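You operate a simulated robot arm through the tools that you are given. There is no shell and no other tool. Be economical: measure what you need, move in short steps, check, and stop when the job is done.

Carry out the task below with a simulated robot arm. There is one attempt and no reset: what you move stays moved.

## Task
Put things in order on the left end of the long bench. At the end: the blue brush stands on top of the grey flat tin; the yellow sponge from the left end of the long bench stands where the green jar stood; the green jar stands where the blue brush stood; the black brush stands on top of the red mould; whatever was shut is shut again. Leave all else as you found it, and nothing knocked over.
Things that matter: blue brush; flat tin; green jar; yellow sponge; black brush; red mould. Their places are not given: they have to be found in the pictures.

It is judged by the outcome, as a careful person would: the job done as asked, and still so three seconds after it is handed in. It fails if anything else is knocked over, pushed out of place, dropped, spilled or broken.

## Robot
A 7-joint arm with a two-finger parallel gripper, fixed in place. Base frame: the origin is at the foot of the arm, x ahead of it, y to its left, z up; the work surface is at about z = 0. Units: cm, degrees, N and s.
With the tool pointing down near the work surface it reaches from about 24 to 62 cm from the base axis. Its first joint turns from -66.0 to 66.0 degrees. Payload 2.6 kg.
The tool frame sits at the grasp point between the pads (the TCP): z along the fingers, y along the line on which they close. The tips reach 3 cm beyond it. Largest opening 9.4 cm; finger width 2.8, thickness 1; the body of the gripper, 5 by 9.6 cm, starts 5.5 cm behind the TCP.
Orientation is told as [roll, pitch, yaw] about the base's x, y, z axes, in that order, counted from this pose: with the fingers straight down and closing along the base's y, the tool's x points along the base's -x, its y along +y and its z along -z.

## Interface
- The arm moves only by the tool drive_tool. Its argument "deltas" is one flat list of numbers, 7 for each row, row after row: the shift along the base's x, y, z in units of 250 mm (1.0 is 250 mm), then the turn, a rotation vector about the base's x, y, z in units of 120 degrees (1.0 is 120 degrees), then the gripper command, from -1 (fully open) to 1 (shut), values between in proportion. In form: [tx, ty, tz, wx, wy, wz, hand, tx, ty, tz, wx, wy, wz, hand, ...]. A call has 1 to 12 rows; each row is the pose to reach, as a shift and turn from the pose commanded when the call began. A call with a number of a shift or a turn outside -1 to 1 is refused whole. Rows are played at 5 a second. More than 5 cm and 8.6 degrees between two rows, or a gripper value outside its range, and nothing of the call is played. A pose out of reach is approached as far as the arm can. The call stops where the force on the tool passes 40 N (or 10 N more than at its start, if that is more) or the arm is blocked; 0.2 s more then pass. The fingers move at their own pace (about 7.2 cm/s each) and stop on an object; they squeeze with about 34 N. The grip force told is the motor's: it shows also when the fingers shut on nothing. Time passes only in rows, and 0.2 s behind the last, so rows that repeat a pose let the fingers close. The reply holds the time, the measured pose of the TCP, the force on the tool along the base axes, the opening and the grip force, in the units named above and with some noise.
- Cameras (640 x 400 px; columns grow to the right, rows downward): "scene" is fixed at [4.73, 45.52, 55.05]; the picture's right is [-0.56, -0.83, 0.00], its down [-0.57, 0.39, -0.72] and it looks along [0.60, -0.41, -0.69] (base axes); focal length 358 px, centre (320, 200). "wrist" rides on the gripper at [-3.7, 0, -5.8] in the tool frame; the picture's right is [0.00, -1.00, 0.00], its down [0.97, 0.00, -0.24] and it looks along [0.24, 0.00, 0.97] (tool axes); focal length 218 px, centre (320, 200).
- snapshot(camera): a new picture of that camera. It takes no simulated time.
- locate(camera, pixels): there is no depth. For up to 12 entries [column, row, z] of the newest picture of that camera ("zoom" is the newest enlarged one), the place [x, y] in the base frame at which the ray of that pixel passes the height z, good to about 0.2 cm. It takes no simulated time.
- zoom(camera, box): a new picture of the part [left, top, right, bottom] of that camera's present view, enlarged. It takes no simulated time.
- close_job(): hands the job in; it is judged then, once.

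Work in short steps. Measure before you move; look again where a grasp or a placing could have gone wrong, and mend it. You have 80 turns and 46 pictures in all, those below and enlarged ones among them. Open the gripper and draw the arm clear of the work before you hand the job in, unless the task says otherwise; then end with one line.

The tools are called after "Emit:" by a JSON object that holds its "method" and its "body". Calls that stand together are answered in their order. drive_tool: Moves the arm, as the interface text tells. Its arguments: {"type":"object","properties":{"deltas":{"type":"array"}},"required":["deltas"]} The other tools are called the same way: snapshot (camera) takes a picture; locate (camera, pixels) gives the place at which the rays of pixels pass given heights; zoom (camera, box) takes an enlarged picture of a part of a camera's view; close_job () hands the job in.

At the start:

```text
time_s: 0.0
position: [33.99, 23.74, 23.21]
ee_rot: [0.0, -0.1, 0.0]
ft_force: [0.7, -0.6, -0.1]
finger_gap: 9.39
grip_force: 0.1
```

scene: 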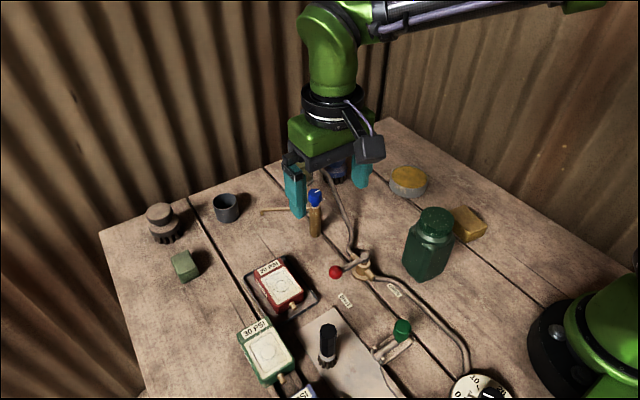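
wrist: 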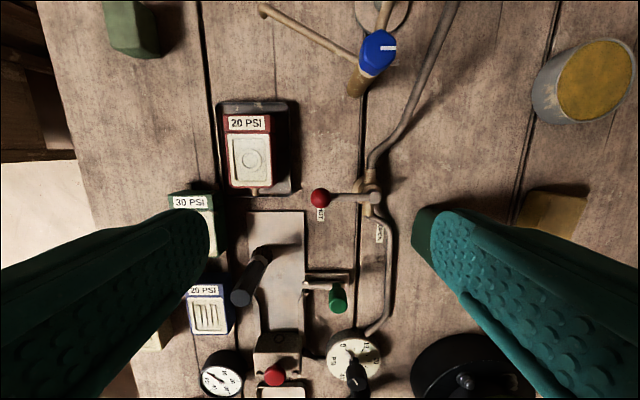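

The scene shows a green jar near (430,245), a yellow block at (468,222), and several other items that are unclear. I'll zoom in to identify them.

Emit:
{"method": "zoom", "body": {"camera": "scene", "box": [100, 130, 340, 280]}}

Emit:
{"method": "zoom", "body": {"camera": "scene", "box": [320, 130, 560, 280]}}

Emit:
{"method": "zoom", "body": {"camera": "scene", "box": [220, 250, 460, 400]}}

```text
2.67 times, centred on (220, 205) of scene
```

zoom: 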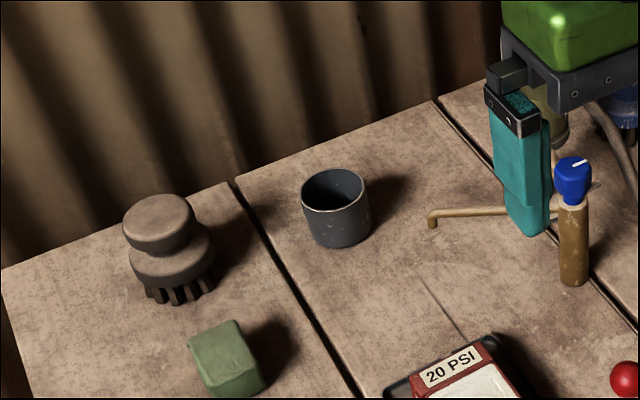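

```text
2.67 times, centred on (440, 205) of scene
```

zoom: 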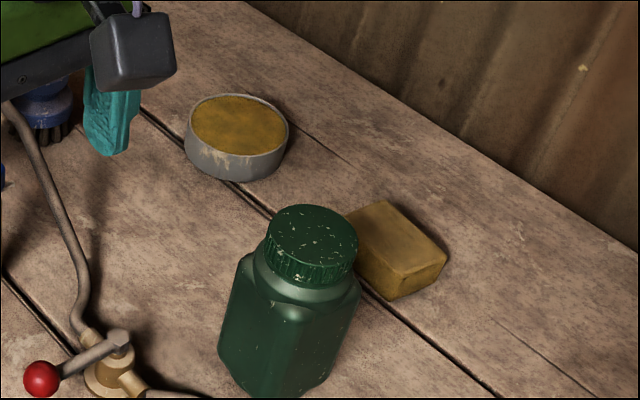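

```text
2.67 times, centred on (340, 325) of scene
```

zoom: 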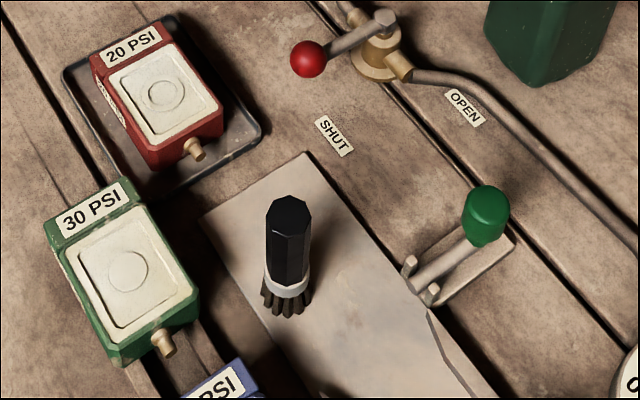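

I'm measuring the main points: bench corners, tin, sponge, jar, brushes and red mould.

Emit:
{"method": "locate", "body": {"camera": "scene", "pixels": [[100, 230, 0], [385, 120, 0], [408, 192, 0], [468, 240, 0], [425, 275, 0], [328, 365, 0], [278, 285, 4], [338, 180, 0], [315, 235, 0], [335, 272, 3], [402, 330, 4], [162, 240, 0]]}}

Emit:
{"method": "drive_tool", "body": {"deltas": [0, 0, 0.15, 0, 0, 0, -1, 0, 0, 0.3, 0, 0, 0, -1, -0.15, 0, 0.45, 0, 0, 0, -1, -0.3, 0, 0.55, 0, 0, 0, -1]}}

Emit:
{"method": "snapshot", "body": {"camera": "wrist"}}

Emit:
{"method": "snapshot", "body": {"camera": "scene"}}

```text
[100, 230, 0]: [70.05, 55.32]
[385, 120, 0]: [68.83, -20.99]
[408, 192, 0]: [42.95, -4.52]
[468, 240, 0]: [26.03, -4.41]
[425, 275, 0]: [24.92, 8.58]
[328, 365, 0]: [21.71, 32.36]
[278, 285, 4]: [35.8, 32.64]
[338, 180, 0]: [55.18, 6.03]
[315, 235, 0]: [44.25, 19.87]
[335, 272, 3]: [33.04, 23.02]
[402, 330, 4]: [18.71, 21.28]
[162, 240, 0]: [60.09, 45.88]
```

```text
refused: row 3 steps farther than a row can; nothing moved
```

```text
40 pictures are left
```

wrist: 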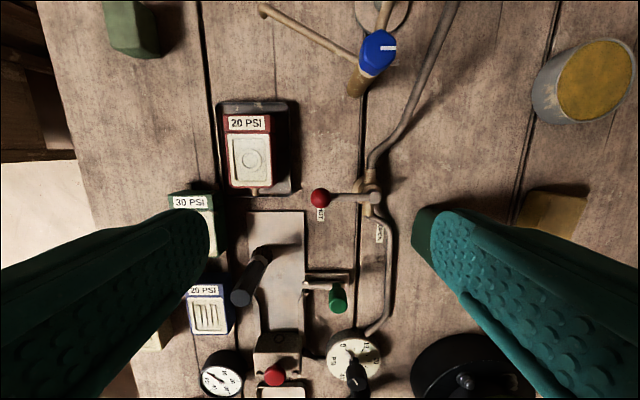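

```text
39 pictures are left
```

scene: 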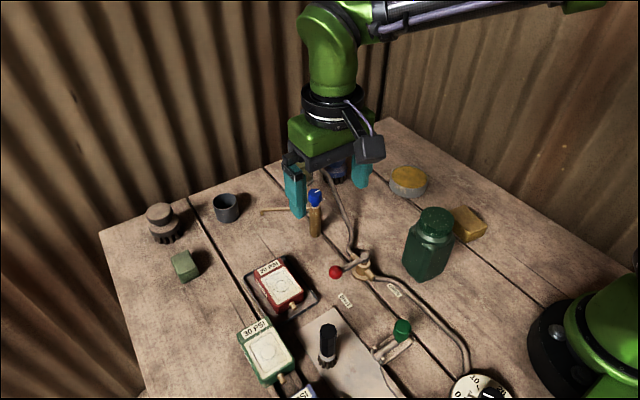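

The call was refused because a step was too long. I'll rise and back off in smaller steps, then look again.

Emit:
{"method": "drive_tool", "body": {"deltas": [0, 0, 0.15, 0, 0, 0, -1, 0, 0, 0.3, 0, 0, 0, -1, 0, -0.1, 0.45, 0, 0, 0, -1, 0, -0.25, 0.55, 0, 0, 0, -1, 0, -0.4, 0.6, 0, 0, 0, -1]}}

Emit:
{"method": "snapshot", "body": {"camera": "wrist"}}

Emit:
{"method": "snapshot", "body": {"camera": "scene"}}

```text
time_s: 1.2
position: [33.94, 13.99, 38.29]
ee_rot: [0.0, 0.0, -0.1]
ft_force: [-0.1, -0.5, -0.3]
finger_gap: 9.42
grip_force: 0.1
```

```text
38 pictures are left
```

wrist: 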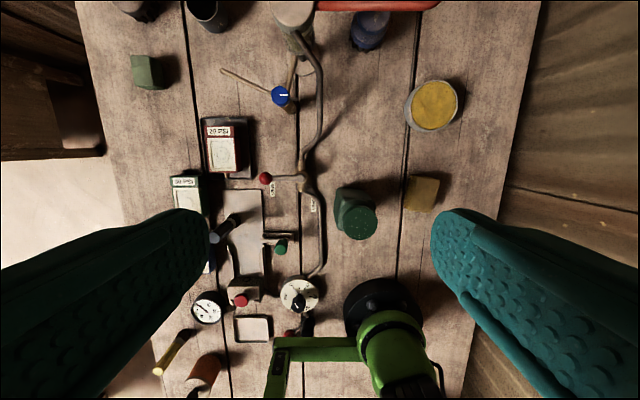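

```text
37 pictures are left
```

scene: 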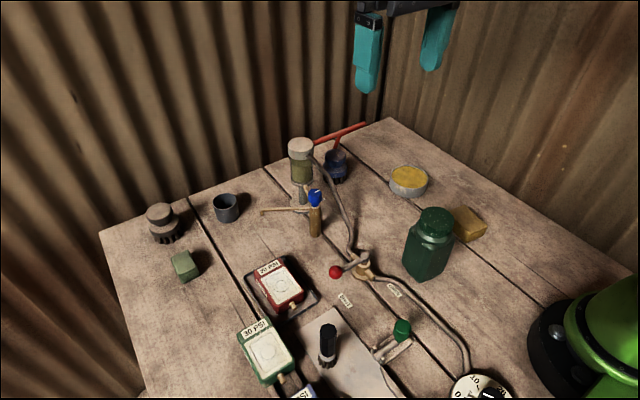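

A red bar now shows above the blue brush near (340,135). I'll zoom there, on the valve, and on the press area.

Emit:
{"method": "zoom", "body": {"camera": "scene", "box": [260, 110, 420, 210]}}

Emit:
{"method": "zoom", "body": {"camera": "wrist", "box": [200, 0, 440, 150]}}

Emit:
{"method": "zoom", "body": {"camera": "wrist", "box": [160, 110, 400, 260]}}

Emit:
{"method": "zoom", "body": {"camera": "wrist", "box": [140, 250, 380, 400]}}

```text
4.00 times, centred on (340, 160) of scene
```

zoom: 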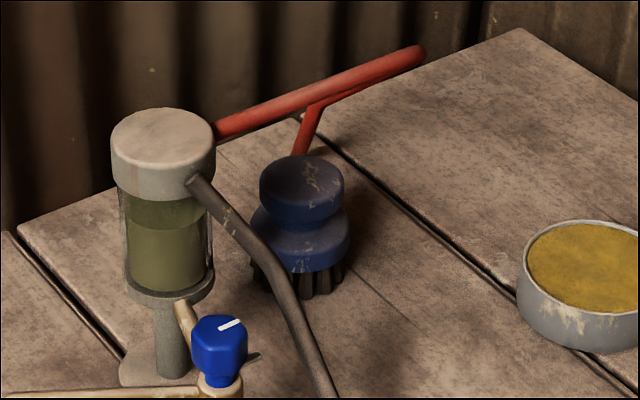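

```text
2.67 times, centred on (320, 75) of wrist
```

zoom: 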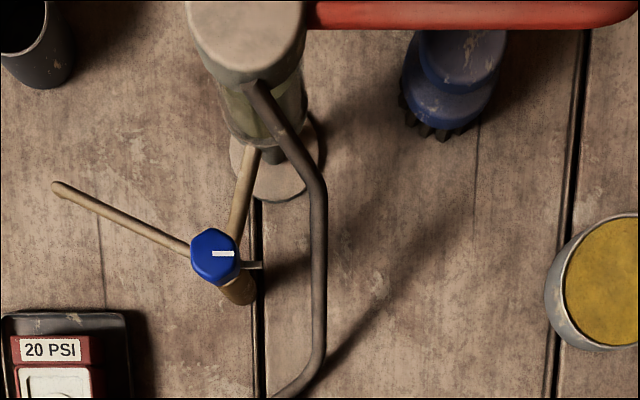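

```text
2.67 times, centred on (280, 185) of wrist
```

zoom: 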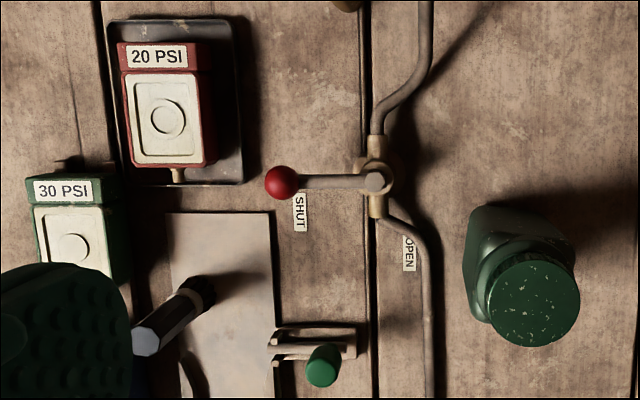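

```text
2.67 times, centred on (260, 325) of wrist
```

zoom: 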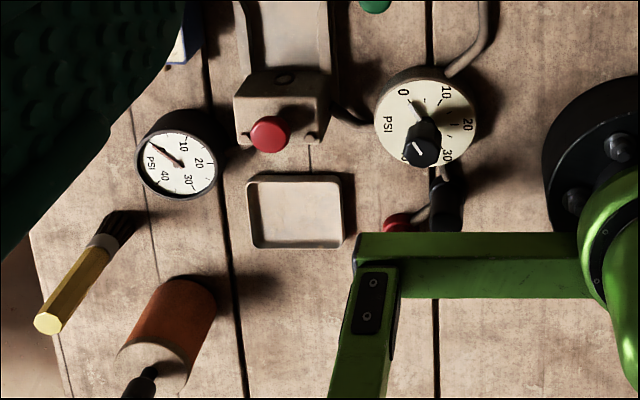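

Everything named is now visible: blue brush under the red pump handle, tin, jar, sponge, black brush on a plate, and red mould on a tray. I'll triangulate heights with both cameras at matching points.

Emit:
{"method": "locate", "body": {"camera": "scene", "pixels": [[364, 124, 8], [364, 124, 12], [364, 124, 16], [314.5, 142, 8], [314.5, 142, 12], [314.5, 142, 16], [335.5, 154, 4], [335.5, 154, 7], [437, 217, 8], [437, 217, 11], [437, 217, 14], [279, 281, 5]]}}

Emit:
{"method": "locate", "body": {"camera": "wrist", "pixels": [[434.4, 3.75, 8], [434.4, 3.75, 12], [434.4, 3.75, 16], [316, 4.5, 12], [372, 22, 4], [372, 22, 7], [360.6, 222.5, 8], [360.6, 222.5, 11], [360.6, 222.5, 14], [222, 153, 3], [222, 153, 5], [222, 153, 7]]}}

Emit:
{"method": "locate", "body": {"camera": "scene", "pixels": [[279, 281, 3], [279, 281, 7], [409, 177, 2], [409, 177, 3], [409, 177, 4], [467, 216, 2], [467, 216, 3], [467, 216, 4], [328, 328, 4], [328, 328, 6], [328, 328, 8], [335.5, 154, 9]]}}

Emit:
{"method": "locate", "body": {"camera": "wrist", "pixels": [[435, 105, 2], [435, 105, 3], [435, 105, 4], [422, 193, 2], [422, 193, 3], [422, 193, 4], [216, 238, 4], [216, 238, 6], [216, 238, 8], [234, 217, 0], [234, 217, 1], [371, 48, 0]]}}

```text
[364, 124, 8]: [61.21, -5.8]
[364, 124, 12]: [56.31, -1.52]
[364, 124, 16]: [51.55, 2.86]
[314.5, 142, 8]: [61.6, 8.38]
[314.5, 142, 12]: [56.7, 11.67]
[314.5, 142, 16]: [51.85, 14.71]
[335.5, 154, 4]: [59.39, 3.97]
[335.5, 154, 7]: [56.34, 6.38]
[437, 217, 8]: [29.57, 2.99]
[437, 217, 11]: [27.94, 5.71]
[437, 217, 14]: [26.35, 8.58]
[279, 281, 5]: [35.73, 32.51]
```

```text
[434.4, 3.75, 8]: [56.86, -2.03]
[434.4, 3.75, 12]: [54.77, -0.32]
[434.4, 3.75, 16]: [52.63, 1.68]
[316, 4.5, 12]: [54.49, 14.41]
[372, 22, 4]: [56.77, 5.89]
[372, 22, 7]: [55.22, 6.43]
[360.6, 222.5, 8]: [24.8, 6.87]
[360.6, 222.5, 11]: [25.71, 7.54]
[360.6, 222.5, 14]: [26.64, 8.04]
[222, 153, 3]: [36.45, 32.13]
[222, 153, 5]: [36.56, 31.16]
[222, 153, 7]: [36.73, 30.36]
```

```text
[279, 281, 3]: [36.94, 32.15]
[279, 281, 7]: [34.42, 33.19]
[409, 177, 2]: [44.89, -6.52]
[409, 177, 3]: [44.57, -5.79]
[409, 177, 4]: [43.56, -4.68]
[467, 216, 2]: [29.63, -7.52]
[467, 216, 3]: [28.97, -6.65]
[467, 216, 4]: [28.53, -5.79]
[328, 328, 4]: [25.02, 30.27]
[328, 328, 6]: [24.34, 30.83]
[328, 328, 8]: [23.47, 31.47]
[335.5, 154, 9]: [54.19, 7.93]
```

```text
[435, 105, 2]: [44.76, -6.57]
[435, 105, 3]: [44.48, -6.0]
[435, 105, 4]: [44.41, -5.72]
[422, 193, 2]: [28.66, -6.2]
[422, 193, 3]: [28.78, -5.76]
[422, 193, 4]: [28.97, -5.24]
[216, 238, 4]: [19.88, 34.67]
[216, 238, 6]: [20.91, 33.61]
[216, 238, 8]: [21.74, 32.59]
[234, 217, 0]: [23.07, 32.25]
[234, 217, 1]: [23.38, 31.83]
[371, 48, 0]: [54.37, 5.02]
```

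Triangulated: the red handle is at x≈53, z≈14.5, running y 14→1; the blue brush is about (56,6) with its top near 7; the jar is about (26.5,8), 14 tall. The handle matters, so I'll view it from above, farther out.

Emit:
{"method": "drive_tool", "body": {"deltas": [0.15, -0.05, 0, 0, 0, 0, -1, 0.3, -0.15, 0, 0, 0, 0, -1, 0.45, -0.25, 0, 0, 0, 0, -1, 0.6, -0.35, -0.05, 0, 0, 0, -1, 0.76, -0.4, -0.1, 0, 0, 0, -1, 0.76, -0.4, -0.1, 0, 0, 0, -1]}}

Emit:
{"method": "snapshot", "body": {"camera": "wrist"}}

```text
time_s: 2.6
position: [52.38, 3.84, 35.12]
ee_rot: [0.0, -0.1, -0.1]
ft_force: [0.6, -0.5, -0.4]
finger_gap: 9.42
grip_force: 0.0
out of reach, approached as far as the arm can: row 5, 6
```

```text
32 pictures are left
```

wrist: 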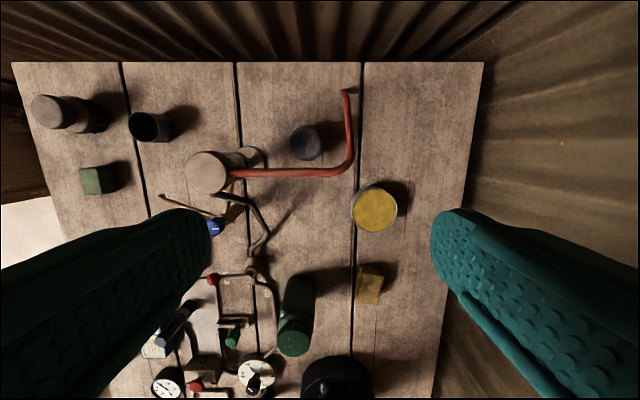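

From here the red bar runs from the tank (230,173) to a bend (348,165) and back down toward (345,92) beyond the brush (306,142). I'll zoom to measure it accurately.

Emit:
{"method": "zoom", "body": {"camera": "wrist", "box": [180, 80, 420, 230]}}

Emit:
{"method": "zoom", "body": {"camera": "scene", "box": [280, 110, 400, 185]}}

```text
2.67 times, centred on (300, 155) of wrist
```

zoom: 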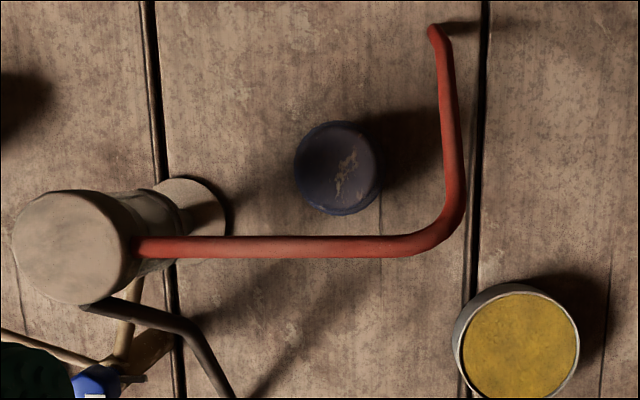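

```text
5.33 times, centred on (340, 148) of scene
```

zoom: 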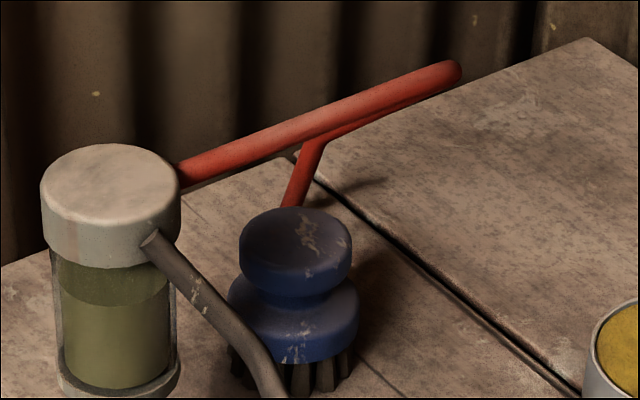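

Now I'll triangulate the bar, brush top, tin and jar with the newest views.

Emit:
{"method": "locate", "body": {"camera": "wrist", "pixels": [[231, 172.6, 13], [231, 172.6, 15], [231, 172.6, 17], [345, 170, 13], [345, 170, 15], [345, 170, 17], [305.5, 142.5, 6], [305.5, 142.5, 7], [305.5, 142.5, 8], [345, 92, 0], [292, 341, 14], [375, 211, 3]]}}

Emit:
{"method": "locate", "body": {"camera": "scene", "pixels": [[314, 142.7, 13], [314, 142.7, 15], [314, 142.7, 17], [361, 125.2, 13], [361, 125.2, 15], [361, 125.2, 17], [335.5, 154, 6], [335.5, 154, 7], [335.5, 154, 8], [326, 173, 3], [346, 171, 3], [335, 179, 0]]}}

```text
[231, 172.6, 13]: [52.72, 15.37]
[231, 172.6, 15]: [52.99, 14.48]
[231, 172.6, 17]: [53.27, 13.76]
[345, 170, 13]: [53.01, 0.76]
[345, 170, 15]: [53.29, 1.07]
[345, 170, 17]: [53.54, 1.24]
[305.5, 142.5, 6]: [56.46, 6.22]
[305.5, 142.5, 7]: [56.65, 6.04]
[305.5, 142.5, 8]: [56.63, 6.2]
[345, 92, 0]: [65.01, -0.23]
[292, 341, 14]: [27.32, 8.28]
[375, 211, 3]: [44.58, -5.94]
```

```text
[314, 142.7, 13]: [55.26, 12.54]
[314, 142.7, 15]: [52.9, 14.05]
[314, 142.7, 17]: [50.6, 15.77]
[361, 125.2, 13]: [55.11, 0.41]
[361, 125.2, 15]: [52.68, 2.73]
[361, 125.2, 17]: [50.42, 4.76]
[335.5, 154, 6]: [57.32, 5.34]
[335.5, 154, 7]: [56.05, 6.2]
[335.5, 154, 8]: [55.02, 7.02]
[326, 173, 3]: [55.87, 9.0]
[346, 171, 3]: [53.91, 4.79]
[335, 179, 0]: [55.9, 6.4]
```

Results: bar axis x≈53.0, z≈15; its leg runs from (53,1,15) down to (65,0,0). Blue brush is at (56.5,6.1), top z≈6.7, so I can grip its knob from above with TCP z≈7, kept at x≈57 past the bar. First I lower while staying above the bar, with the fingers partly closed.

Emit:
{"method": "drive_tool", "body": {"deltas": [0, 0.05, -0.15, 0, 0, 0, -0.49, 0, 0.1, -0.3, 0, 0, 0, -0.49, 0, 0.11, -0.45, 0, 0, 0, -0.49, 0.05, 0.11, -0.55, 0, 0, 0, -0.49, 0.05, 0.11, -0.55, 0, 0, 0, -0.49]}}

Emit:
{"method": "snapshot", "body": {"camera": "wrist"}}

```text
time_s: 3.8
position: [53.27, 6.68, 21.42]
ee_rot: [0.0, 0.0, -0.1]
ft_force: [0.2, 0.4, -0.4]
finger_gap: 6.99
grip_force: 0.2
```

```text
29 pictures are left
```

wrist: 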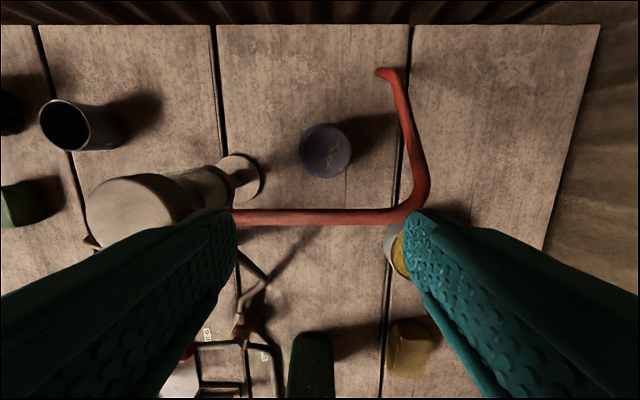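

The view is good; I'll remeasure the brush (326,150), bar (row 217) and foot from here.

Emit:
{"method": "locate", "body": {"camera": "wrist", "pixels": [[326, 150, 6], [326, 150, 7], [301, 150, 7], [351, 150, 7], [320, 217, 15], [420, 180, 12], [420, 205, 15], [385, 73, 1], [240, 176, 0], [262, 176, 0.5]]}}

```text
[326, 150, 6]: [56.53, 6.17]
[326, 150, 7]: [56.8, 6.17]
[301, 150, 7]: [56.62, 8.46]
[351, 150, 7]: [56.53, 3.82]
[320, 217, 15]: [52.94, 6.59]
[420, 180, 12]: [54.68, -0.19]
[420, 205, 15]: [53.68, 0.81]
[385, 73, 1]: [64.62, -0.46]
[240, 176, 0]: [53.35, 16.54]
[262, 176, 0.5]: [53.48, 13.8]
```

The brush is at (56.6,6.15) with a knob 4.65 wide. I move over it at x≈57.1, then descend past the bar to z≈9.

Emit:
{"method": "drive_tool", "body": {"deltas": [0.077, -0.005, 0, 0, 0, 0, -0.49, 0.154, -0.01, -0.02, 0, 0, 0, -0.49, 0.154, -0.01, -0.12, 0, 0, 0, -0.49, 0.154, -0.01, -0.24, 0, 0, 0, -0.49, 0.154, -0.01, -0.36, 0, 0, 0, -0.49, 0.154, -0.01, -0.44, 0, 0, 0, -0.49, 0.154, -0.01, -0.5, 0, 0, 0, -0.49]}}

Emit:
{"method": "snapshot", "body": {"camera": "scene"}}

```text
time_s: 5.4
position: [57.19, 6.29, 8.83]
ee_rot: [0.0, 0.0, -0.1]
ft_force: [0.2, -0.3, 0.1]
finger_gap: 7.0
grip_force: 0.1
```

```text
28 pictures are left
```

scene: 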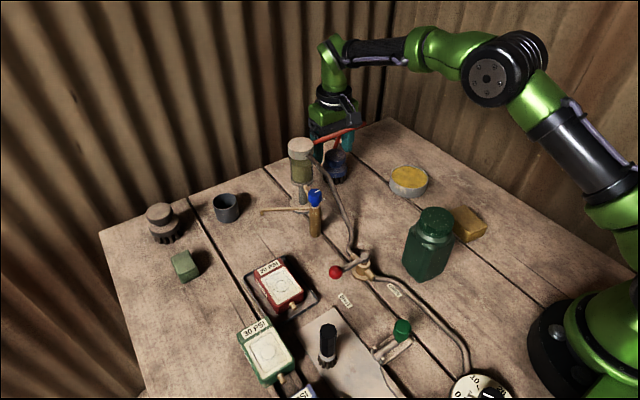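

No contact so far. I lower to z≈7.0 and close on the knob.

Emit:
{"method": "drive_tool", "body": {"deltas": [0, 0, -0.04, 0, 0, 0, -0.49, 0, 0, -0.075, 0, 0, 0, -0.49, 0, 0, -0.075, 0, 0, 0, 0.5, 0, 0, -0.075, 0, 0, 0, 0.5, 0, 0, -0.075, 0, 0, 0, 0.5]}}

Emit:
{"method": "zoom", "body": {"camera": "scene", "box": [270, 80, 430, 180]}}

```text
time_s: 6.6
position: [57.3, 6.44, 7.08]
ee_rot: [0.1, -0.1, -0.1]
ft_force: [-1.0, -0.4, 6.4]
finger_gap: 4.66
grip_force: 34.3
```

```text
4.00 times, centred on (350, 130) of scene
```

zoom: 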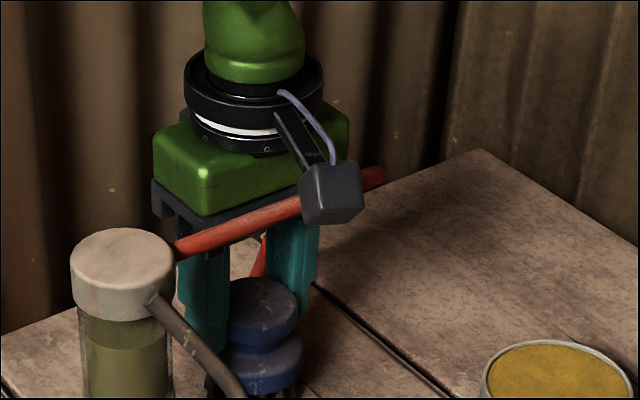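

The grip is firm at 4.66 cm. A black housing on the gripper sits near the bar on the −x side, so I go straight up first, then out a little, lift 12 cm and cross over the bar's low leg toward −y.

Emit:
{"method": "drive_tool", "body": {"deltas": [0, 0, 0.04, 0, 0, 0, 0.5, 0, 0, 0.08, 0, 0, 0, 0.5, 0.03, 0, 0.14, 0, 0, 0, 0.5, 0.03, 0, 0.26, 0, 0, 0, 0.5, 0.03, 0, 0.38, 0, 0, 0, 0.5, 0.03, 0, 0.5, 0, 0, 0, 0.5, 0.03, -0.1, 0.52, 0, 0, 0, 0.5, 0.03, -0.25, 0.52, 0, 0, 0, 0.5, 0.03, -0.4, 0.52, 0, 0, 0, 0.5, 0.03, -0.5, 0.52, 0, 0, 0, 0.5]}}

Emit:
{"method": "snapshot", "body": {"camera": "scene"}}

```text
time_s: 8.8
position: [57.85, -5.95, 20.12]
ee_rot: [0.0, 0.0, 0.0]
ft_force: [0.0, 0.8, -0.9]
finger_gap: 4.65
grip_force: 34.0
```

```text
26 pictures are left
```

scene: 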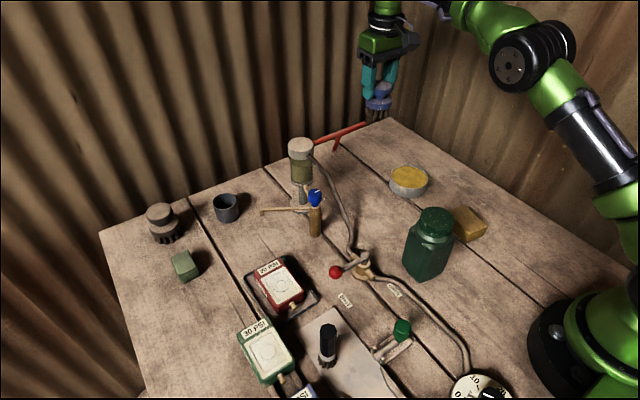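

The brush is held 0.7 cm on the −x side of the tool. The tin centre is about (44.65,−6.2), 2.5 high, so I go to x≈45.3 and descend to z≈12 for a check.

Emit:
{"method": "drive_tool", "body": {"deltas": [-0.17, -0.01, 0, 0, 0, 0, 0.5, -0.34, -0.01, 0, 0, 0, 0, 0.5, -0.502, -0.01, 0, 0, 0, 0, 0.5, -0.502, -0.01, -0.15, 0, 0, 0, 0.5, -0.502, -0.01, -0.3, 0, 0, 0, 0.5, -0.502, -0.01, -0.325, 0, 0, 0, 0.5]}}

Emit:
{"method": "zoom", "body": {"camera": "scene", "box": [340, 100, 500, 200]}}

Emit:
{"method": "snapshot", "body": {"camera": "wrist"}}

```text
time_s: 10.2
position: [45.47, -6.36, 11.84]
ee_rot: [0.0, -0.1, 0.0]
ft_force: [-0.4, 0.7, -0.9]
finger_gap: 4.59
grip_force: 34.3
```

```text
4.00 times, centred on (420, 150) of scene
```

zoom: 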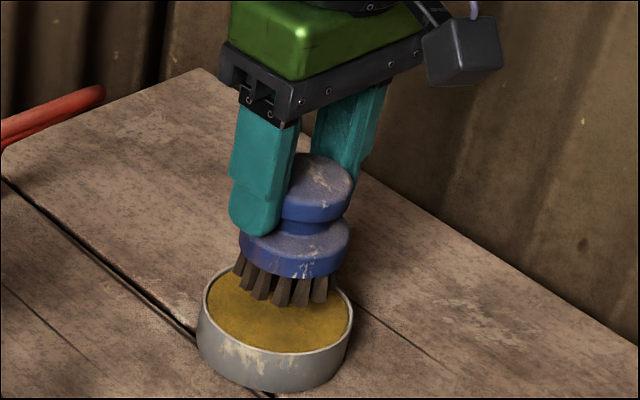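

```text
24 pictures are left
```

wrist: 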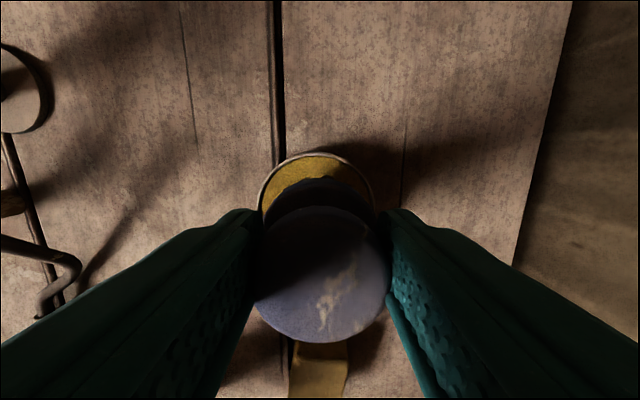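

Alignment over the tin looks right and the brush bottom is at about z 4.8. I lower in two small stages, watching the force.

Emit:
{"method": "drive_tool", "body": {"deltas": [0, 0, -0.03, 0, 0, 0, 0.5, 0, 0, -0.06, 0, 0, 0, 0.5, 0, 0, -0.08, 0, 0, 0, 0.5, 0, 0, -0.08, 0, 0, 0, 0.5]}}

Emit:
{"method": "zoom", "body": {"camera": "scene", "box": [340, 100, 500, 200]}}

```text
time_s: 11.2
position: [45.38, -6.22, 9.92]
ee_rot: [0.1, -0.1, -0.1]
ft_force: [-1.4, -0.6, 3.5]
finger_gap: 4.6
grip_force: 34.3
```

```text
4.00 times, centred on (420, 150) of scene
```

zoom: 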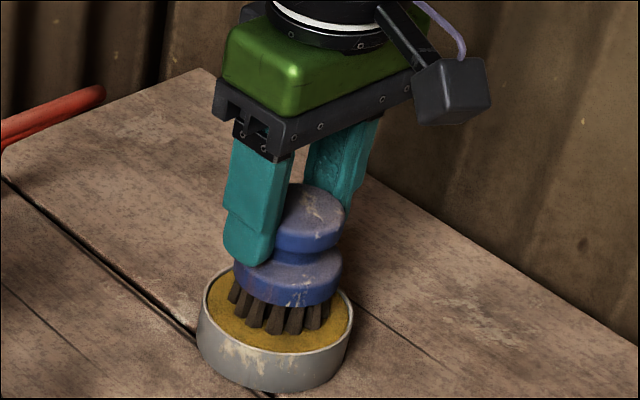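

Contact has begun (3.5 N) and the bristles are centred inside the rim. I lower 1 mm more, open slightly, and rise.

Emit:
{"method": "drive_tool", "body": {"deltas": [0, 0, -0.005, 0, 0, 0, 0.5, 0, 0, -0.005, 0, 0, 0, -0.2, 0, 0, -0.005, 0, 0, 0, -0.4, 0, 0, 0.05, 0, 0, 0, -0.4, 0, 0, 0.2, 0, 0, 0, -0.4, 0, 0, 0.4, 0, 0, 0, -0.5]}}

Emit:
{"method": "zoom", "body": {"camera": "scene", "box": [280, 100, 500, 290]}}

```text
time_s: 12.6
position: [45.75, -6.27, 19.94]
ee_rot: [0.1, 0.0, 0.0]
ft_force: [-0.8, -0.4, -0.2]
finger_gap: 7.05
grip_force: 0.0
```

```text
2.11 times, centred on (390, 195) of scene
```

zoom: 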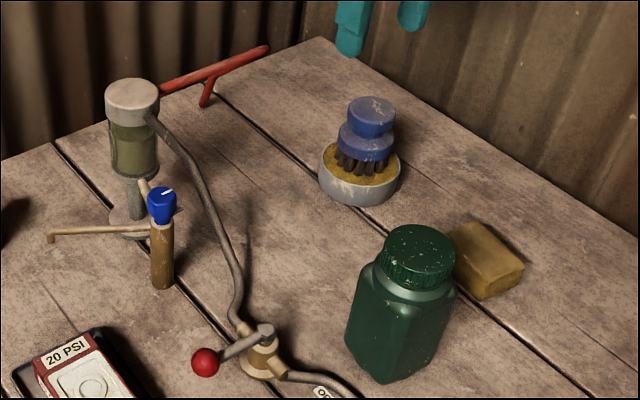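

The blue brush stands on the tin. Next I move above the jar for an overhead measurement.

Emit:
{"method": "drive_tool", "body": {"deltas": [-0.125, 0.095, 0.067, 0, 0, 0, -0.5, -0.25, 0.19, 0.133, 0, 0, 0, -0.7, -0.375, 0.285, 0.2, 0, 0, 0, -0.7, -0.5, 0.38, 0.267, 0, 0, 0, -0.7, -0.625, 0.475, 0.333, 0, 0, 0, -0.7, -0.75, 0.57, 0.4, 0, 0, 0, -0.7]}}

Emit:
{"method": "snapshot", "body": {"camera": "wrist"}}

Emit:
{"method": "zoom", "body": {"camera": "scene", "box": [380, 190, 500, 290]}}

```text
time_s: 14.0
position: [26.73, 8.14, 30.06]
ee_rot: [0.1, 0.1, -0.1]
ft_force: [0.4, -0.8, -0.1]
finger_gap: 8.0
grip_force: 0.1
```

```text
21 pictures are left
```

wrist: 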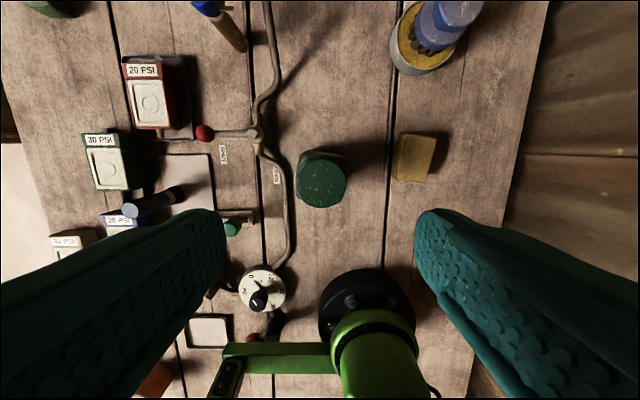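

```text
4.00 times, centred on (440, 240) of scene
```

zoom: 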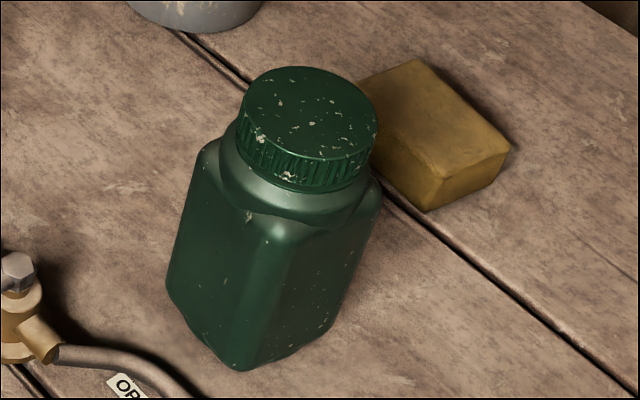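

Zooming on the jar and sponge from above for their outlines.

Emit:
{"method": "zoom", "body": {"camera": "wrist", "box": [270, 120, 450, 230]}}

Emit:
{"method": "locate", "body": {"camera": "wrist", "pixels": [[321.5, 180, 12], [321.5, 180, 13], [321.5, 180, 14], [296, 180, 13.5], [347, 180, 13.5], [321, 152, 13.5], [321, 208, 13.5], [393, 178, 0], [402, 134, 3], [436, 138, 3], [393, 178, 3], [427, 181, 3]]}}

Emit:
{"method": "locate", "body": {"camera": "scene", "pixels": [[437.6, 218.3, 12], [437.6, 218.3, 13], [437.6, 218.3, 14], [399, 282.5, 0], [401.5, 262, 0], [440, 274, 0]]}}

```text
3.56 times, centred on (360, 175) of wrist
```

zoom: 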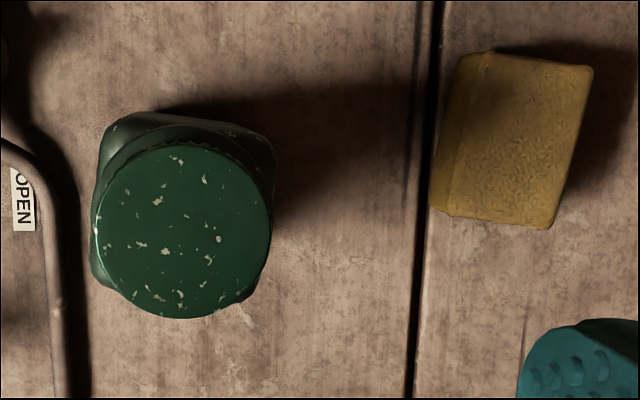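

```text
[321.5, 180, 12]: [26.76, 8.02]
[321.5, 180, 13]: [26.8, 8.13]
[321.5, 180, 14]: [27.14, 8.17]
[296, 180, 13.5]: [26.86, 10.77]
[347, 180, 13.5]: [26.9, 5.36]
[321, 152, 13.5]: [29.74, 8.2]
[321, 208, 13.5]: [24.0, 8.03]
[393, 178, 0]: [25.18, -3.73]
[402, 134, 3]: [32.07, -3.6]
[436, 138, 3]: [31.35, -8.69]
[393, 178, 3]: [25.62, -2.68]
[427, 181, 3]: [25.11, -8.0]
```

```text
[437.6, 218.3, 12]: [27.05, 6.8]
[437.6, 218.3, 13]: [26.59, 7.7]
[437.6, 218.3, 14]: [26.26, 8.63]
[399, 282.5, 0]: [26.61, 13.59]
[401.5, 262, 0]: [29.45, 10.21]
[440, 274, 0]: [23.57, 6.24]
```

Cap centre is (26.85,8.1), top z≈13.3, diameter 5.4; the body is about 6–6.5 square. To pass over the bar and reach down at x≈57, I need a tool tilt of about 24° (tips outward) while the jar stays upright, so I'll tilt before grasping.

Emit:
{"method": "drive_tool", "body": {"deltas": [0, 0, 0, 0, -0.07, 0, -0.6, 0, 0, 0, 0, -0.14, 0, -0.6, 0, 0, 0, 0, -0.2, 0, -0.6, 0.005, 0, -0.15, 0, -0.2, 0, -0.6, 0.005, 0, -0.3, 0, -0.2, 0, -0.6, 0.005, 0, -0.45, 0, -0.2, 0, -0.6, 0.005, 0, -0.45, 0, -0.2, 0, -0.6]}}

Emit:
{"method": "zoom", "body": {"camera": "scene", "box": [340, 100, 560, 290]}}

```text
time_s: 15.6
position: [26.61, 8.22, 18.81]
ee_rot: [0.0, -24.0, -0.1]
ft_force: [0.5, 0.0, 0.6]
finger_gap: 7.51
grip_force: 0.2
```

```text
2.11 times, centred on (450, 195) of scene
```

zoom: 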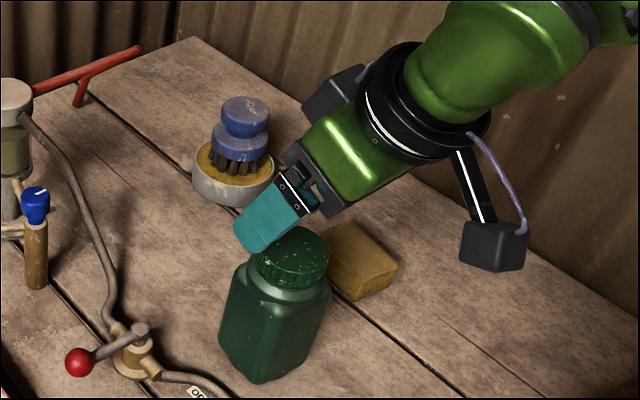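

The tilt is reachable. I descend to z≈14.4 with x shifted so the pads centre on the cap, then close.

Emit:
{"method": "drive_tool", "body": {"deltas": [-0.02, -0.003, -0.08, 0, 0, 0, -0.6, -0.02, -0.003, -0.14, 0, 0, 0, -0.6, -0.02, -0.003, -0.176, 0, 0, 0, -0.6, -0.02, -0.003, -0.176, 0, 0, 0, 0.4, -0.02, -0.003, -0.176, 0, 0, 0, 0.4, -0.02, -0.003, -0.176, 0, 0, 0, 0.4]}}

Emit:
{"method": "zoom", "body": {"camera": "scene", "box": [370, 150, 530, 290]}}

```text
time_s: 17.0
position: [26.68, 8.1, 14.62]
ee_rot: [0.0, -23.9, 0.0]
ft_force: [-10.9, -1.2, 23.5]
finger_gap: 5.04
grip_force: 33.9
out of reach, approached as far as the arm can: row 3, 4, 5, 6
```

```text
2.86 times, centred on (450, 220) of scene
```

zoom: 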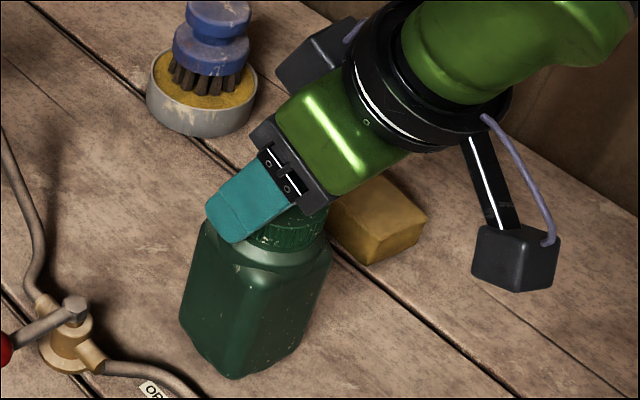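

Grip is on at 5.04 cm, with the tips pressing on the jar's collar (23 N). I lift 3 cm and check that the jar hangs upright.

Emit:
{"method": "drive_tool", "body": {"deltas": [0, 0, 0.02, 0, 0, 0, 0.5, 0, 0, 0.06, 0, 0, 0, 0.5, 0, 0, 0.12, 0, 0, 0, 0.5]}}

Emit:
{"method": "zoom", "body": {"camera": "scene", "box": [370, 150, 530, 290]}}

```text
time_s: 17.8
position: [26.61, 7.99, 17.49]
ee_rot: [0.0, -23.9, -0.1]
ft_force: [-0.4, -0.9, -4.0]
finger_gap: 5.03
grip_force: 33.8
```

```text
2.86 times, centred on (450, 220) of scene
```

zoom: 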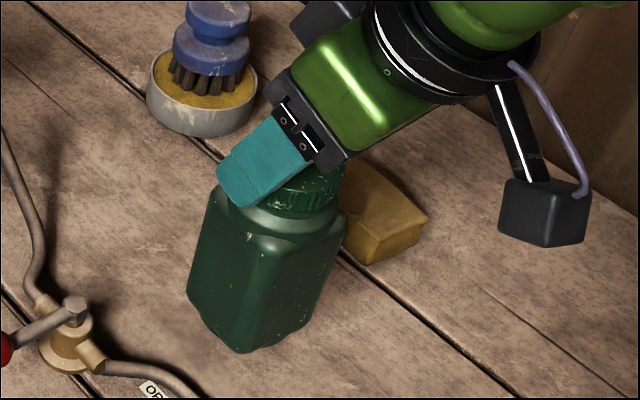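

The jar hangs upright. I lift to z≈32 (bottom ≈17.5) and carry it toward x≈46.

Emit:
{"method": "drive_tool", "body": {"deltas": [0, 0, 0.19, 0, 0, 0, 0.5, 0, 0, 0.38, 0, 0, 0, 0.5, 0, 0, 0.57, 0, 0, 0, 0.5, 0.05, -0.01, 0.6, 0, 0, 0, 0.5, 0.23, -0.03, 0.6, 0, 0, 0, 0.5, 0.41, -0.05, 0.6, 0, 0, 0, 0.5, 0.59, -0.065, 0.6, 0, 0, 0, 0.5, 0.77, -0.07, 0.6, 0, 0, 0, 0.5, 0.77, -0.07, 0.6, 0, 0, 0, 0.5]}}

Emit:
{"method": "snapshot", "body": {"camera": "scene"}}

```text
time_s: 19.8
position: [45.98, 6.22, 32.38]
ee_rot: [0.0, -23.9, 0.1]
ft_force: [0.0, 0.4, -4.0]
finger_gap: 4.97
grip_force: 33.6
```

```text
15 pictures are left
```

scene: 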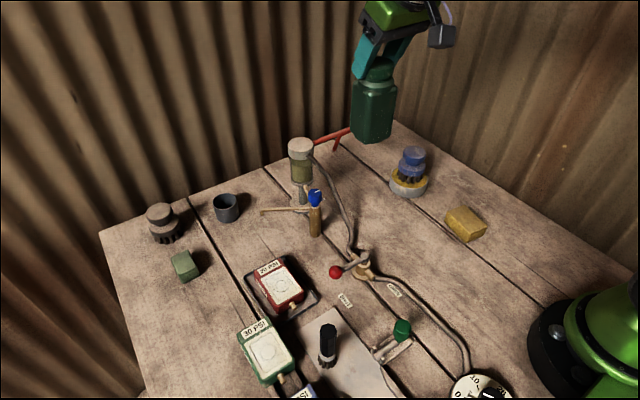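

The jar is held well. I move out to TCP x≈57.9 at the same height and read whether it's reachable.

Emit:
{"method": "drive_tool", "body": {"deltas": [0.12, 0, 0, 0, 0, 0, 0.5, 0.24, 0, 0, 0, 0, 0, 0.5, 0.36, 0, 0, 0, 0, 0, 0.5, 0.477, 0, 0, 0, 0, 0, 0.5, 0.477, 0, 0, 0, 0, 0, 0.5]}}

```text
time_s: 21.0
position: [57.88, 6.46, 32.62]
ee_rot: [0.0, -23.9, 0.0]
ft_force: [-0.4, -0.6, -4.9]
finger_gap: 4.98
grip_force: 33.9
```

Reached. I descend vertically behind the bar to bottom z≈3 (TCP 17.6).

Emit:
{"method": "drive_tool", "body": {"deltas": [0, 0, -0.12, 0, 0, 0, 0.5, 0, -0.005, -0.24, 0, 0, 0, 0.5, 0, -0.005, -0.36, 0, 0, 0, 0.5, 0, -0.005, -0.48, 0, 0, 0, 0.5, 0, -0.005, -0.6, 0, 0, 0, 0.5]}}

Emit:
{"method": "zoom", "body": {"camera": "scene", "box": [270, 60, 430, 190]}}

```text
time_s: 22.2
position: [57.96, 6.18, 17.65]
ee_rot: [0.0, -24.0, -0.2]
ft_force: [0.5, 0.8, -4.7]
finger_gap: 4.98
grip_force: 33.8
```

```text
3.08 times, centred on (350, 125) of scene
```

zoom: 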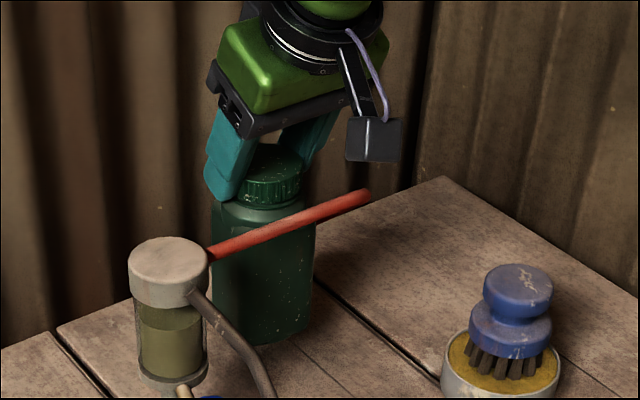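

The jar is cleanly behind the bar. I lower to bottom ≈0.8, slide −1.5 cm to the brush's spot, then lower to touch.

Emit:
{"method": "drive_tool", "body": {"deltas": [0, 0, -0.05, 0, 0, 0, 0.5, 0, 0, -0.09, 0, 0, 0, 0.5, -0.03, 0, -0.09, 0, 0, 0, 0.5, -0.058, 0, -0.09, 0, 0, 0, 0.5, -0.058, 0, -0.11, 0, 0, 0, 0.5, -0.058, 0, -0.118, 0, 0, 0, 0.5]}}

```text
time_s: 23.6
position: [56.34, 6.25, 14.68]
ee_rot: [0.1, -24.0, -0.1]
ft_force: [-1.5, 0.5, 1.3]
finger_gap: 4.96
grip_force: 34.4
```

Contact is felt (1.3 N vs −4.7 hanging). I release and rise straight up.

Emit:
{"method": "drive_tool", "body": {"deltas": [0, 0, -0.003, 0, 0, 0, 0.3, 0, 0, -0.003, 0, 0, 0, -0.2, 0, 0, -0.003, 0, 0, 0, -0.4, 0, 0, -0.003, 0, 0, 0, -0.4, 0, 0, 0.1, 0, 0, 0, -0.4, 0, 0, 0.25, 0, 0, 0, -0.4, 0, 0, 0.4, 0, 0, 0, -0.4]}}

Emit:
{"method": "snapshot", "body": {"camera": "scene"}}

```text
time_s: 25.2
position: [56.39, 6.16, 24.5]
ee_rot: [0.0, -24.1, -0.2]
ft_force: [-0.5, 0.3, -0.3]
finger_gap: 6.59
grip_force: 0.0
```

```text
13 pictures are left
```

scene: 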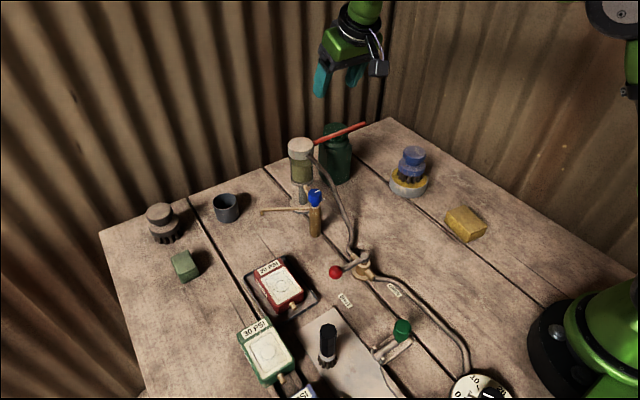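

The jar stands upright at the brush's place. I untilt while retreating, then go above the sponge.

Emit:
{"method": "drive_tool", "body": {"deltas": [-0.15, 0, 0.02, 0, 0.05, 0, -0.4, -0.3, -0.06, 0.02, 0, 0.1, 0, -0.5, -0.45, -0.12, 0.02, 0, 0.15, 0, -0.6, -0.6, -0.2, 0.02, 0, 0.2, 0, -0.6, -0.75, -0.28, 0, 0, 0.2, 0, -0.6, -0.9, -0.36, 0, 0, 0.2, 0, -0.6, -1.0, -0.46, -0.05, 0, 0.2, 0, -0.6]}}

Emit:
{"method": "drive_tool", "body": {"deltas": [-0.17, 0, -0.05, 0, 0, 0, -0.6, -0.17, 0, -0.1, 0, 0, 0, -0.6]}}

Emit:
{"method": "zoom", "body": {"camera": "wrist", "box": [240, 110, 400, 240]}}

```text
time_s: 26.8
position: [31.4, -5.08, 23.33]
ee_rot: [-0.1, 0.0, 0.0]
ft_force: [0.0, 0.4, 0.1]
finger_gap: 7.54
grip_force: 0.0
```

```text
time_s: 27.4
position: [27.18, -5.42, 20.76]
ee_rot: [0.0, 0.0, -0.1]
ft_force: [-0.4, -0.4, -0.2]
finger_gap: 7.52
grip_force: 0.0
```

```text
3.08 times, centred on (320, 175) of wrist
```

zoom: 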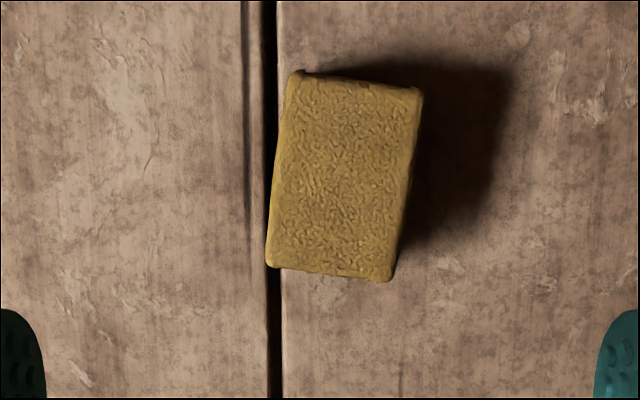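

Emit:
{"method": "locate", "body": {"camera": "zoom", "pixels": [[292, 72, 3], [420, 92, 3], [392, 280, 3], [268, 265, 3], [344, 178, 3], [344, 178, 2]]}}

```text
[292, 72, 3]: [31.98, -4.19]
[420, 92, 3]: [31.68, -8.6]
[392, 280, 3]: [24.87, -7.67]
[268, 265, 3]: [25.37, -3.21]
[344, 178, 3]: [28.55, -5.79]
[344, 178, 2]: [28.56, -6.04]
```

The sponge is centred at (28.5,−5.95), 6.7×4.4, yawed about −7°. I align, descend to z≈3.8 and grip.

Emit:
{"method": "drive_tool", "body": {"deltas": [0.053, -0.021, -0.15, 0, 0, -0.058, -0.6, 0.053, -0.021, -0.3, 0, 0, -0.058, -0.6, 0.053, -0.021, -0.45, 0, 0, -0.058, -0.6, 0.053, -0.021, -0.6, 0, 0, -0.058, -0.6, 0.053, -0.021, -0.678, 0, 0, -0.058, -0.6, 0.053, -0.021, -0.678, 0, 0, -0.058, 0.3, 0.053, -0.021, -0.678, 0, 0, -0.058, 0.5, 0.053, -0.021, -0.678, 0, 0, -0.058, 0.5]}}

```text
time_s: 29.2
position: [28.39, -5.87, 3.91]
ee_rot: [0.1, -0.2, -7.0]
ft_force: [-1.0, 0.7, 9.5]
finger_gap: 4.88
grip_force: 34.0
```

Gripped at 4.88. I lift 4 cm, carry to the jar's old spot (26.85,8.1) and lower just to touch.

Emit:
{"method": "drive_tool", "body": {"deltas": [0, 0, 0.08, 0, 0, 0, 0.5, 0, 0, 0.2, 0, 0, 0, 0.5, -0.02, 0.18, 0.2, 0, 0, 0, 0.5, -0.045, 0.36, 0.2, 0, 0, 0, 0.5, -0.066, 0.5, 0.2, 0, 0, 0, 0.5, -0.066, 0.562, 0.15, 0, 0, 0, 0.5, -0.066, 0.562, 0.05, 0, 0, 0, 0.5, -0.066, 0.562, 0.004, 0, 0, 0, 0.5, -0.066, 0.562, 0.004, 0, 0, 0, 0.5]}}

Emit:
{"method": "zoom", "body": {"camera": "scene", "box": [360, 150, 560, 300]}}

```text
time_s: 31.2
position: [26.77, 8.13, 3.89]
ee_rot: [0.0, 0.0, -7.0]
ft_force: [0.4, -0.2, 0.3]
finger_gap: 4.88
grip_force: 33.9
```

```text
2.67 times, centred on (460, 225) of scene
```

zoom: 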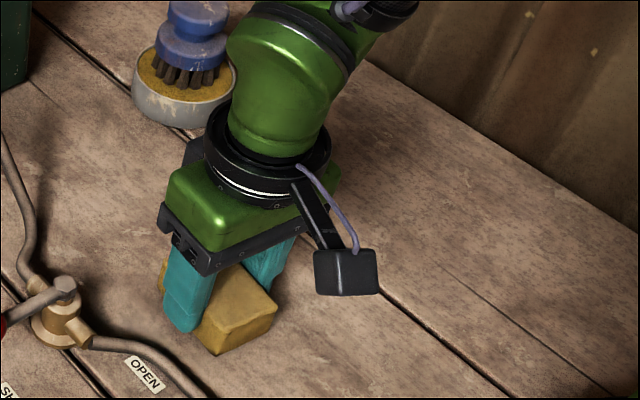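

The sponge is in place just at the surface. I lower 1 mm, release and rise.

Emit:
{"method": "drive_tool", "body": {"deltas": [0, 0, -0.004, 0, 0, 0, 0.5, 0, 0, -0.004, 0, 0, 0, -0.1, 0, 0, -0.004, 0, 0, 0, -0.35, 0, 0, -0.004, 0, 0, 0, -0.35, 0, 0, 0.1, 0, 0, 0, -0.35, 0, 0, 0.28, 0, 0, 0, -0.35, 0, 0, 0.46, 0, 0, 0.03, -0.4, 0, 0, 0.64, 0, 0, 0.058, -0.4, 0, 0, 0.8, 0, 0, 0.058, -0.4]}}

```text
time_s: 33.2
position: [26.81, 8.07, 24.08]
ee_rot: [0.0, 0.0, 0.0]
ft_force: [0.8, 0.4, -0.6]
finger_gap: 6.58
grip_force: 0.1
```

Next is the black brush near (23,32). I move above it to measure, along with the red mould.

Emit:
{"method": "drive_tool", "body": {"deltas": [-0.02, 0.16, 0.02, 0, 0, 0, -0.3, -0.04, 0.33, 0.04, 0, 0, 0, -0.1, -0.06, 0.5, 0.04, 0, 0, 0, 0.1, -0.08, 0.66, 0.04, 0, 0, 0, 0.1, -0.08, 0.82, 0.04, 0, 0, 0, 0.1, -0.08, 0.95, 0.04, 0, 0, 0, 0.1]}}

Emit:
{"method": "snapshot", "body": {"camera": "wrist"}}

```text
time_s: 34.6
position: [24.98, 32.16, 25.02]
ee_rot: [0.0, 0.0, -0.1]
ft_force: [0.5, 0.3, 0.3]
finger_gap: 4.23
grip_force: 0.1
```

```text
10 pictures are left
```

wrist: 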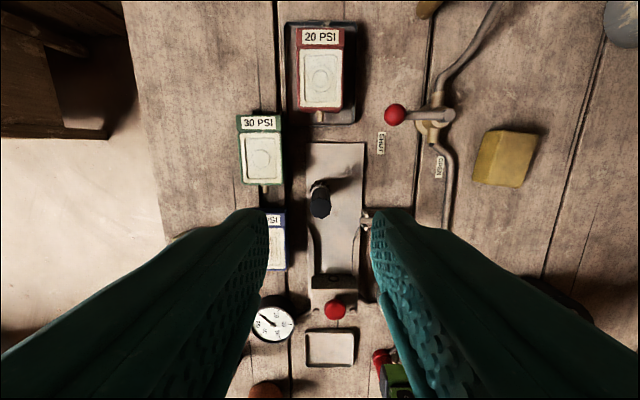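

I zoom on the brush and mould from above.

Emit:
{"method": "zoom", "body": {"camera": "wrist", "box": [230, 10, 390, 230]}}

Emit:
{"method": "locate", "body": {"camera": "wrist", "pixels": [[321, 207, 8], [321, 207, 9], [321, 207, 10], [320, 187, 0.5], [321, 78, 3], [321, 78, 4], [299, 104, 3.5], [341, 104, 3.5], [302, 47, 3.5], [342, 47, 3.5], [503, 157, 3], [318, 130, 0]]}}

Emit:
{"method": "locate", "body": {"camera": "scene", "pixels": [[328, 328, 8.5], [328, 328, 9.5], [328, 362, 0.5], [281, 285, 3], [281, 285, 4]]}}

```text
1.82 times, centred on (310, 120) of wrist
```

zoom: 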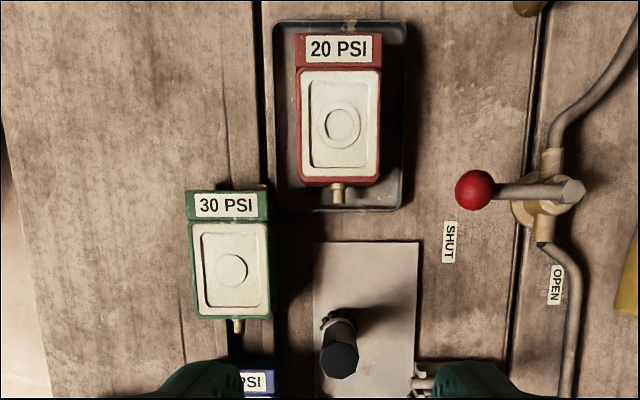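

```text
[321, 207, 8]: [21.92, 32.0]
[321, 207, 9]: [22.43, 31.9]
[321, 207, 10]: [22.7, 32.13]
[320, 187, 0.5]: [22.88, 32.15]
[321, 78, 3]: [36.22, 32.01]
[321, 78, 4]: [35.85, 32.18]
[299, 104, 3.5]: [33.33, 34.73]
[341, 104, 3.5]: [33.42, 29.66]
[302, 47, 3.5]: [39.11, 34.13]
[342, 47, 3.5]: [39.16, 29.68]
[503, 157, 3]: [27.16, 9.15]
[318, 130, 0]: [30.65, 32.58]
```

```text
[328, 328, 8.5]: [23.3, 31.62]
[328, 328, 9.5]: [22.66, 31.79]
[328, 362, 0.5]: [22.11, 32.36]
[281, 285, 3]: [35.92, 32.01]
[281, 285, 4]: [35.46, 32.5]
```

The black brush is centred at (22.7,32.05), top ≈9.5, handle 2 wide; the mould face centre is (36.1,32.0) at z≈3. I descend onto the handle to TCP z≈7 and grip.

Emit:
{"method": "drive_tool", "body": {"deltas": [-0.06, -0.002, -0.1, 0, 0, 0, 0.1, -0.091, -0.004, -0.25, 0, 0, 0, 0.1, -0.091, -0.004, -0.4, 0, 0, 0, 0.1, -0.091, -0.004, -0.52, 0, 0, 0, 0.1, -0.091, -0.004, -0.64, 0, 0, 0, 0.1, -0.091, -0.004, -0.72, 0, 0, 0, 0.1, -0.091, -0.004, -0.72, 0, 0, 0, 0.8, -0.091, -0.004, -0.72, 0, 0, 0, 0.8]}}

Emit:
{"method": "zoom", "body": {"camera": "scene", "box": [220, 220, 440, 400]}}

```text
time_s: 36.4
position: [22.4, 31.92, 6.87]
ee_rot: [0.0, 0.0, -0.1]
ft_force: [-0.8, 0.1, 0.5]
finger_gap: 2.24
grip_force: 34.0
```

```text
2.22 times, centred on (330, 310) of scene
```

zoom: 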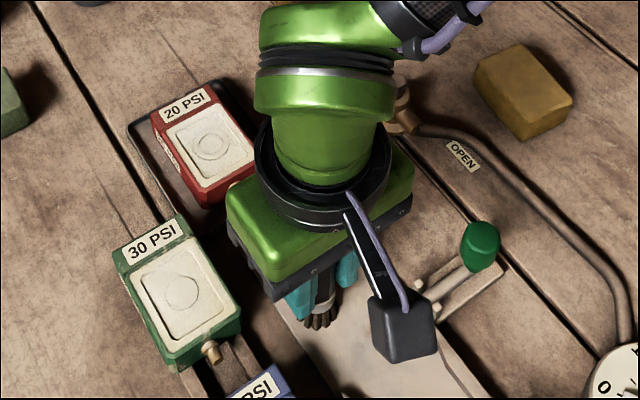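

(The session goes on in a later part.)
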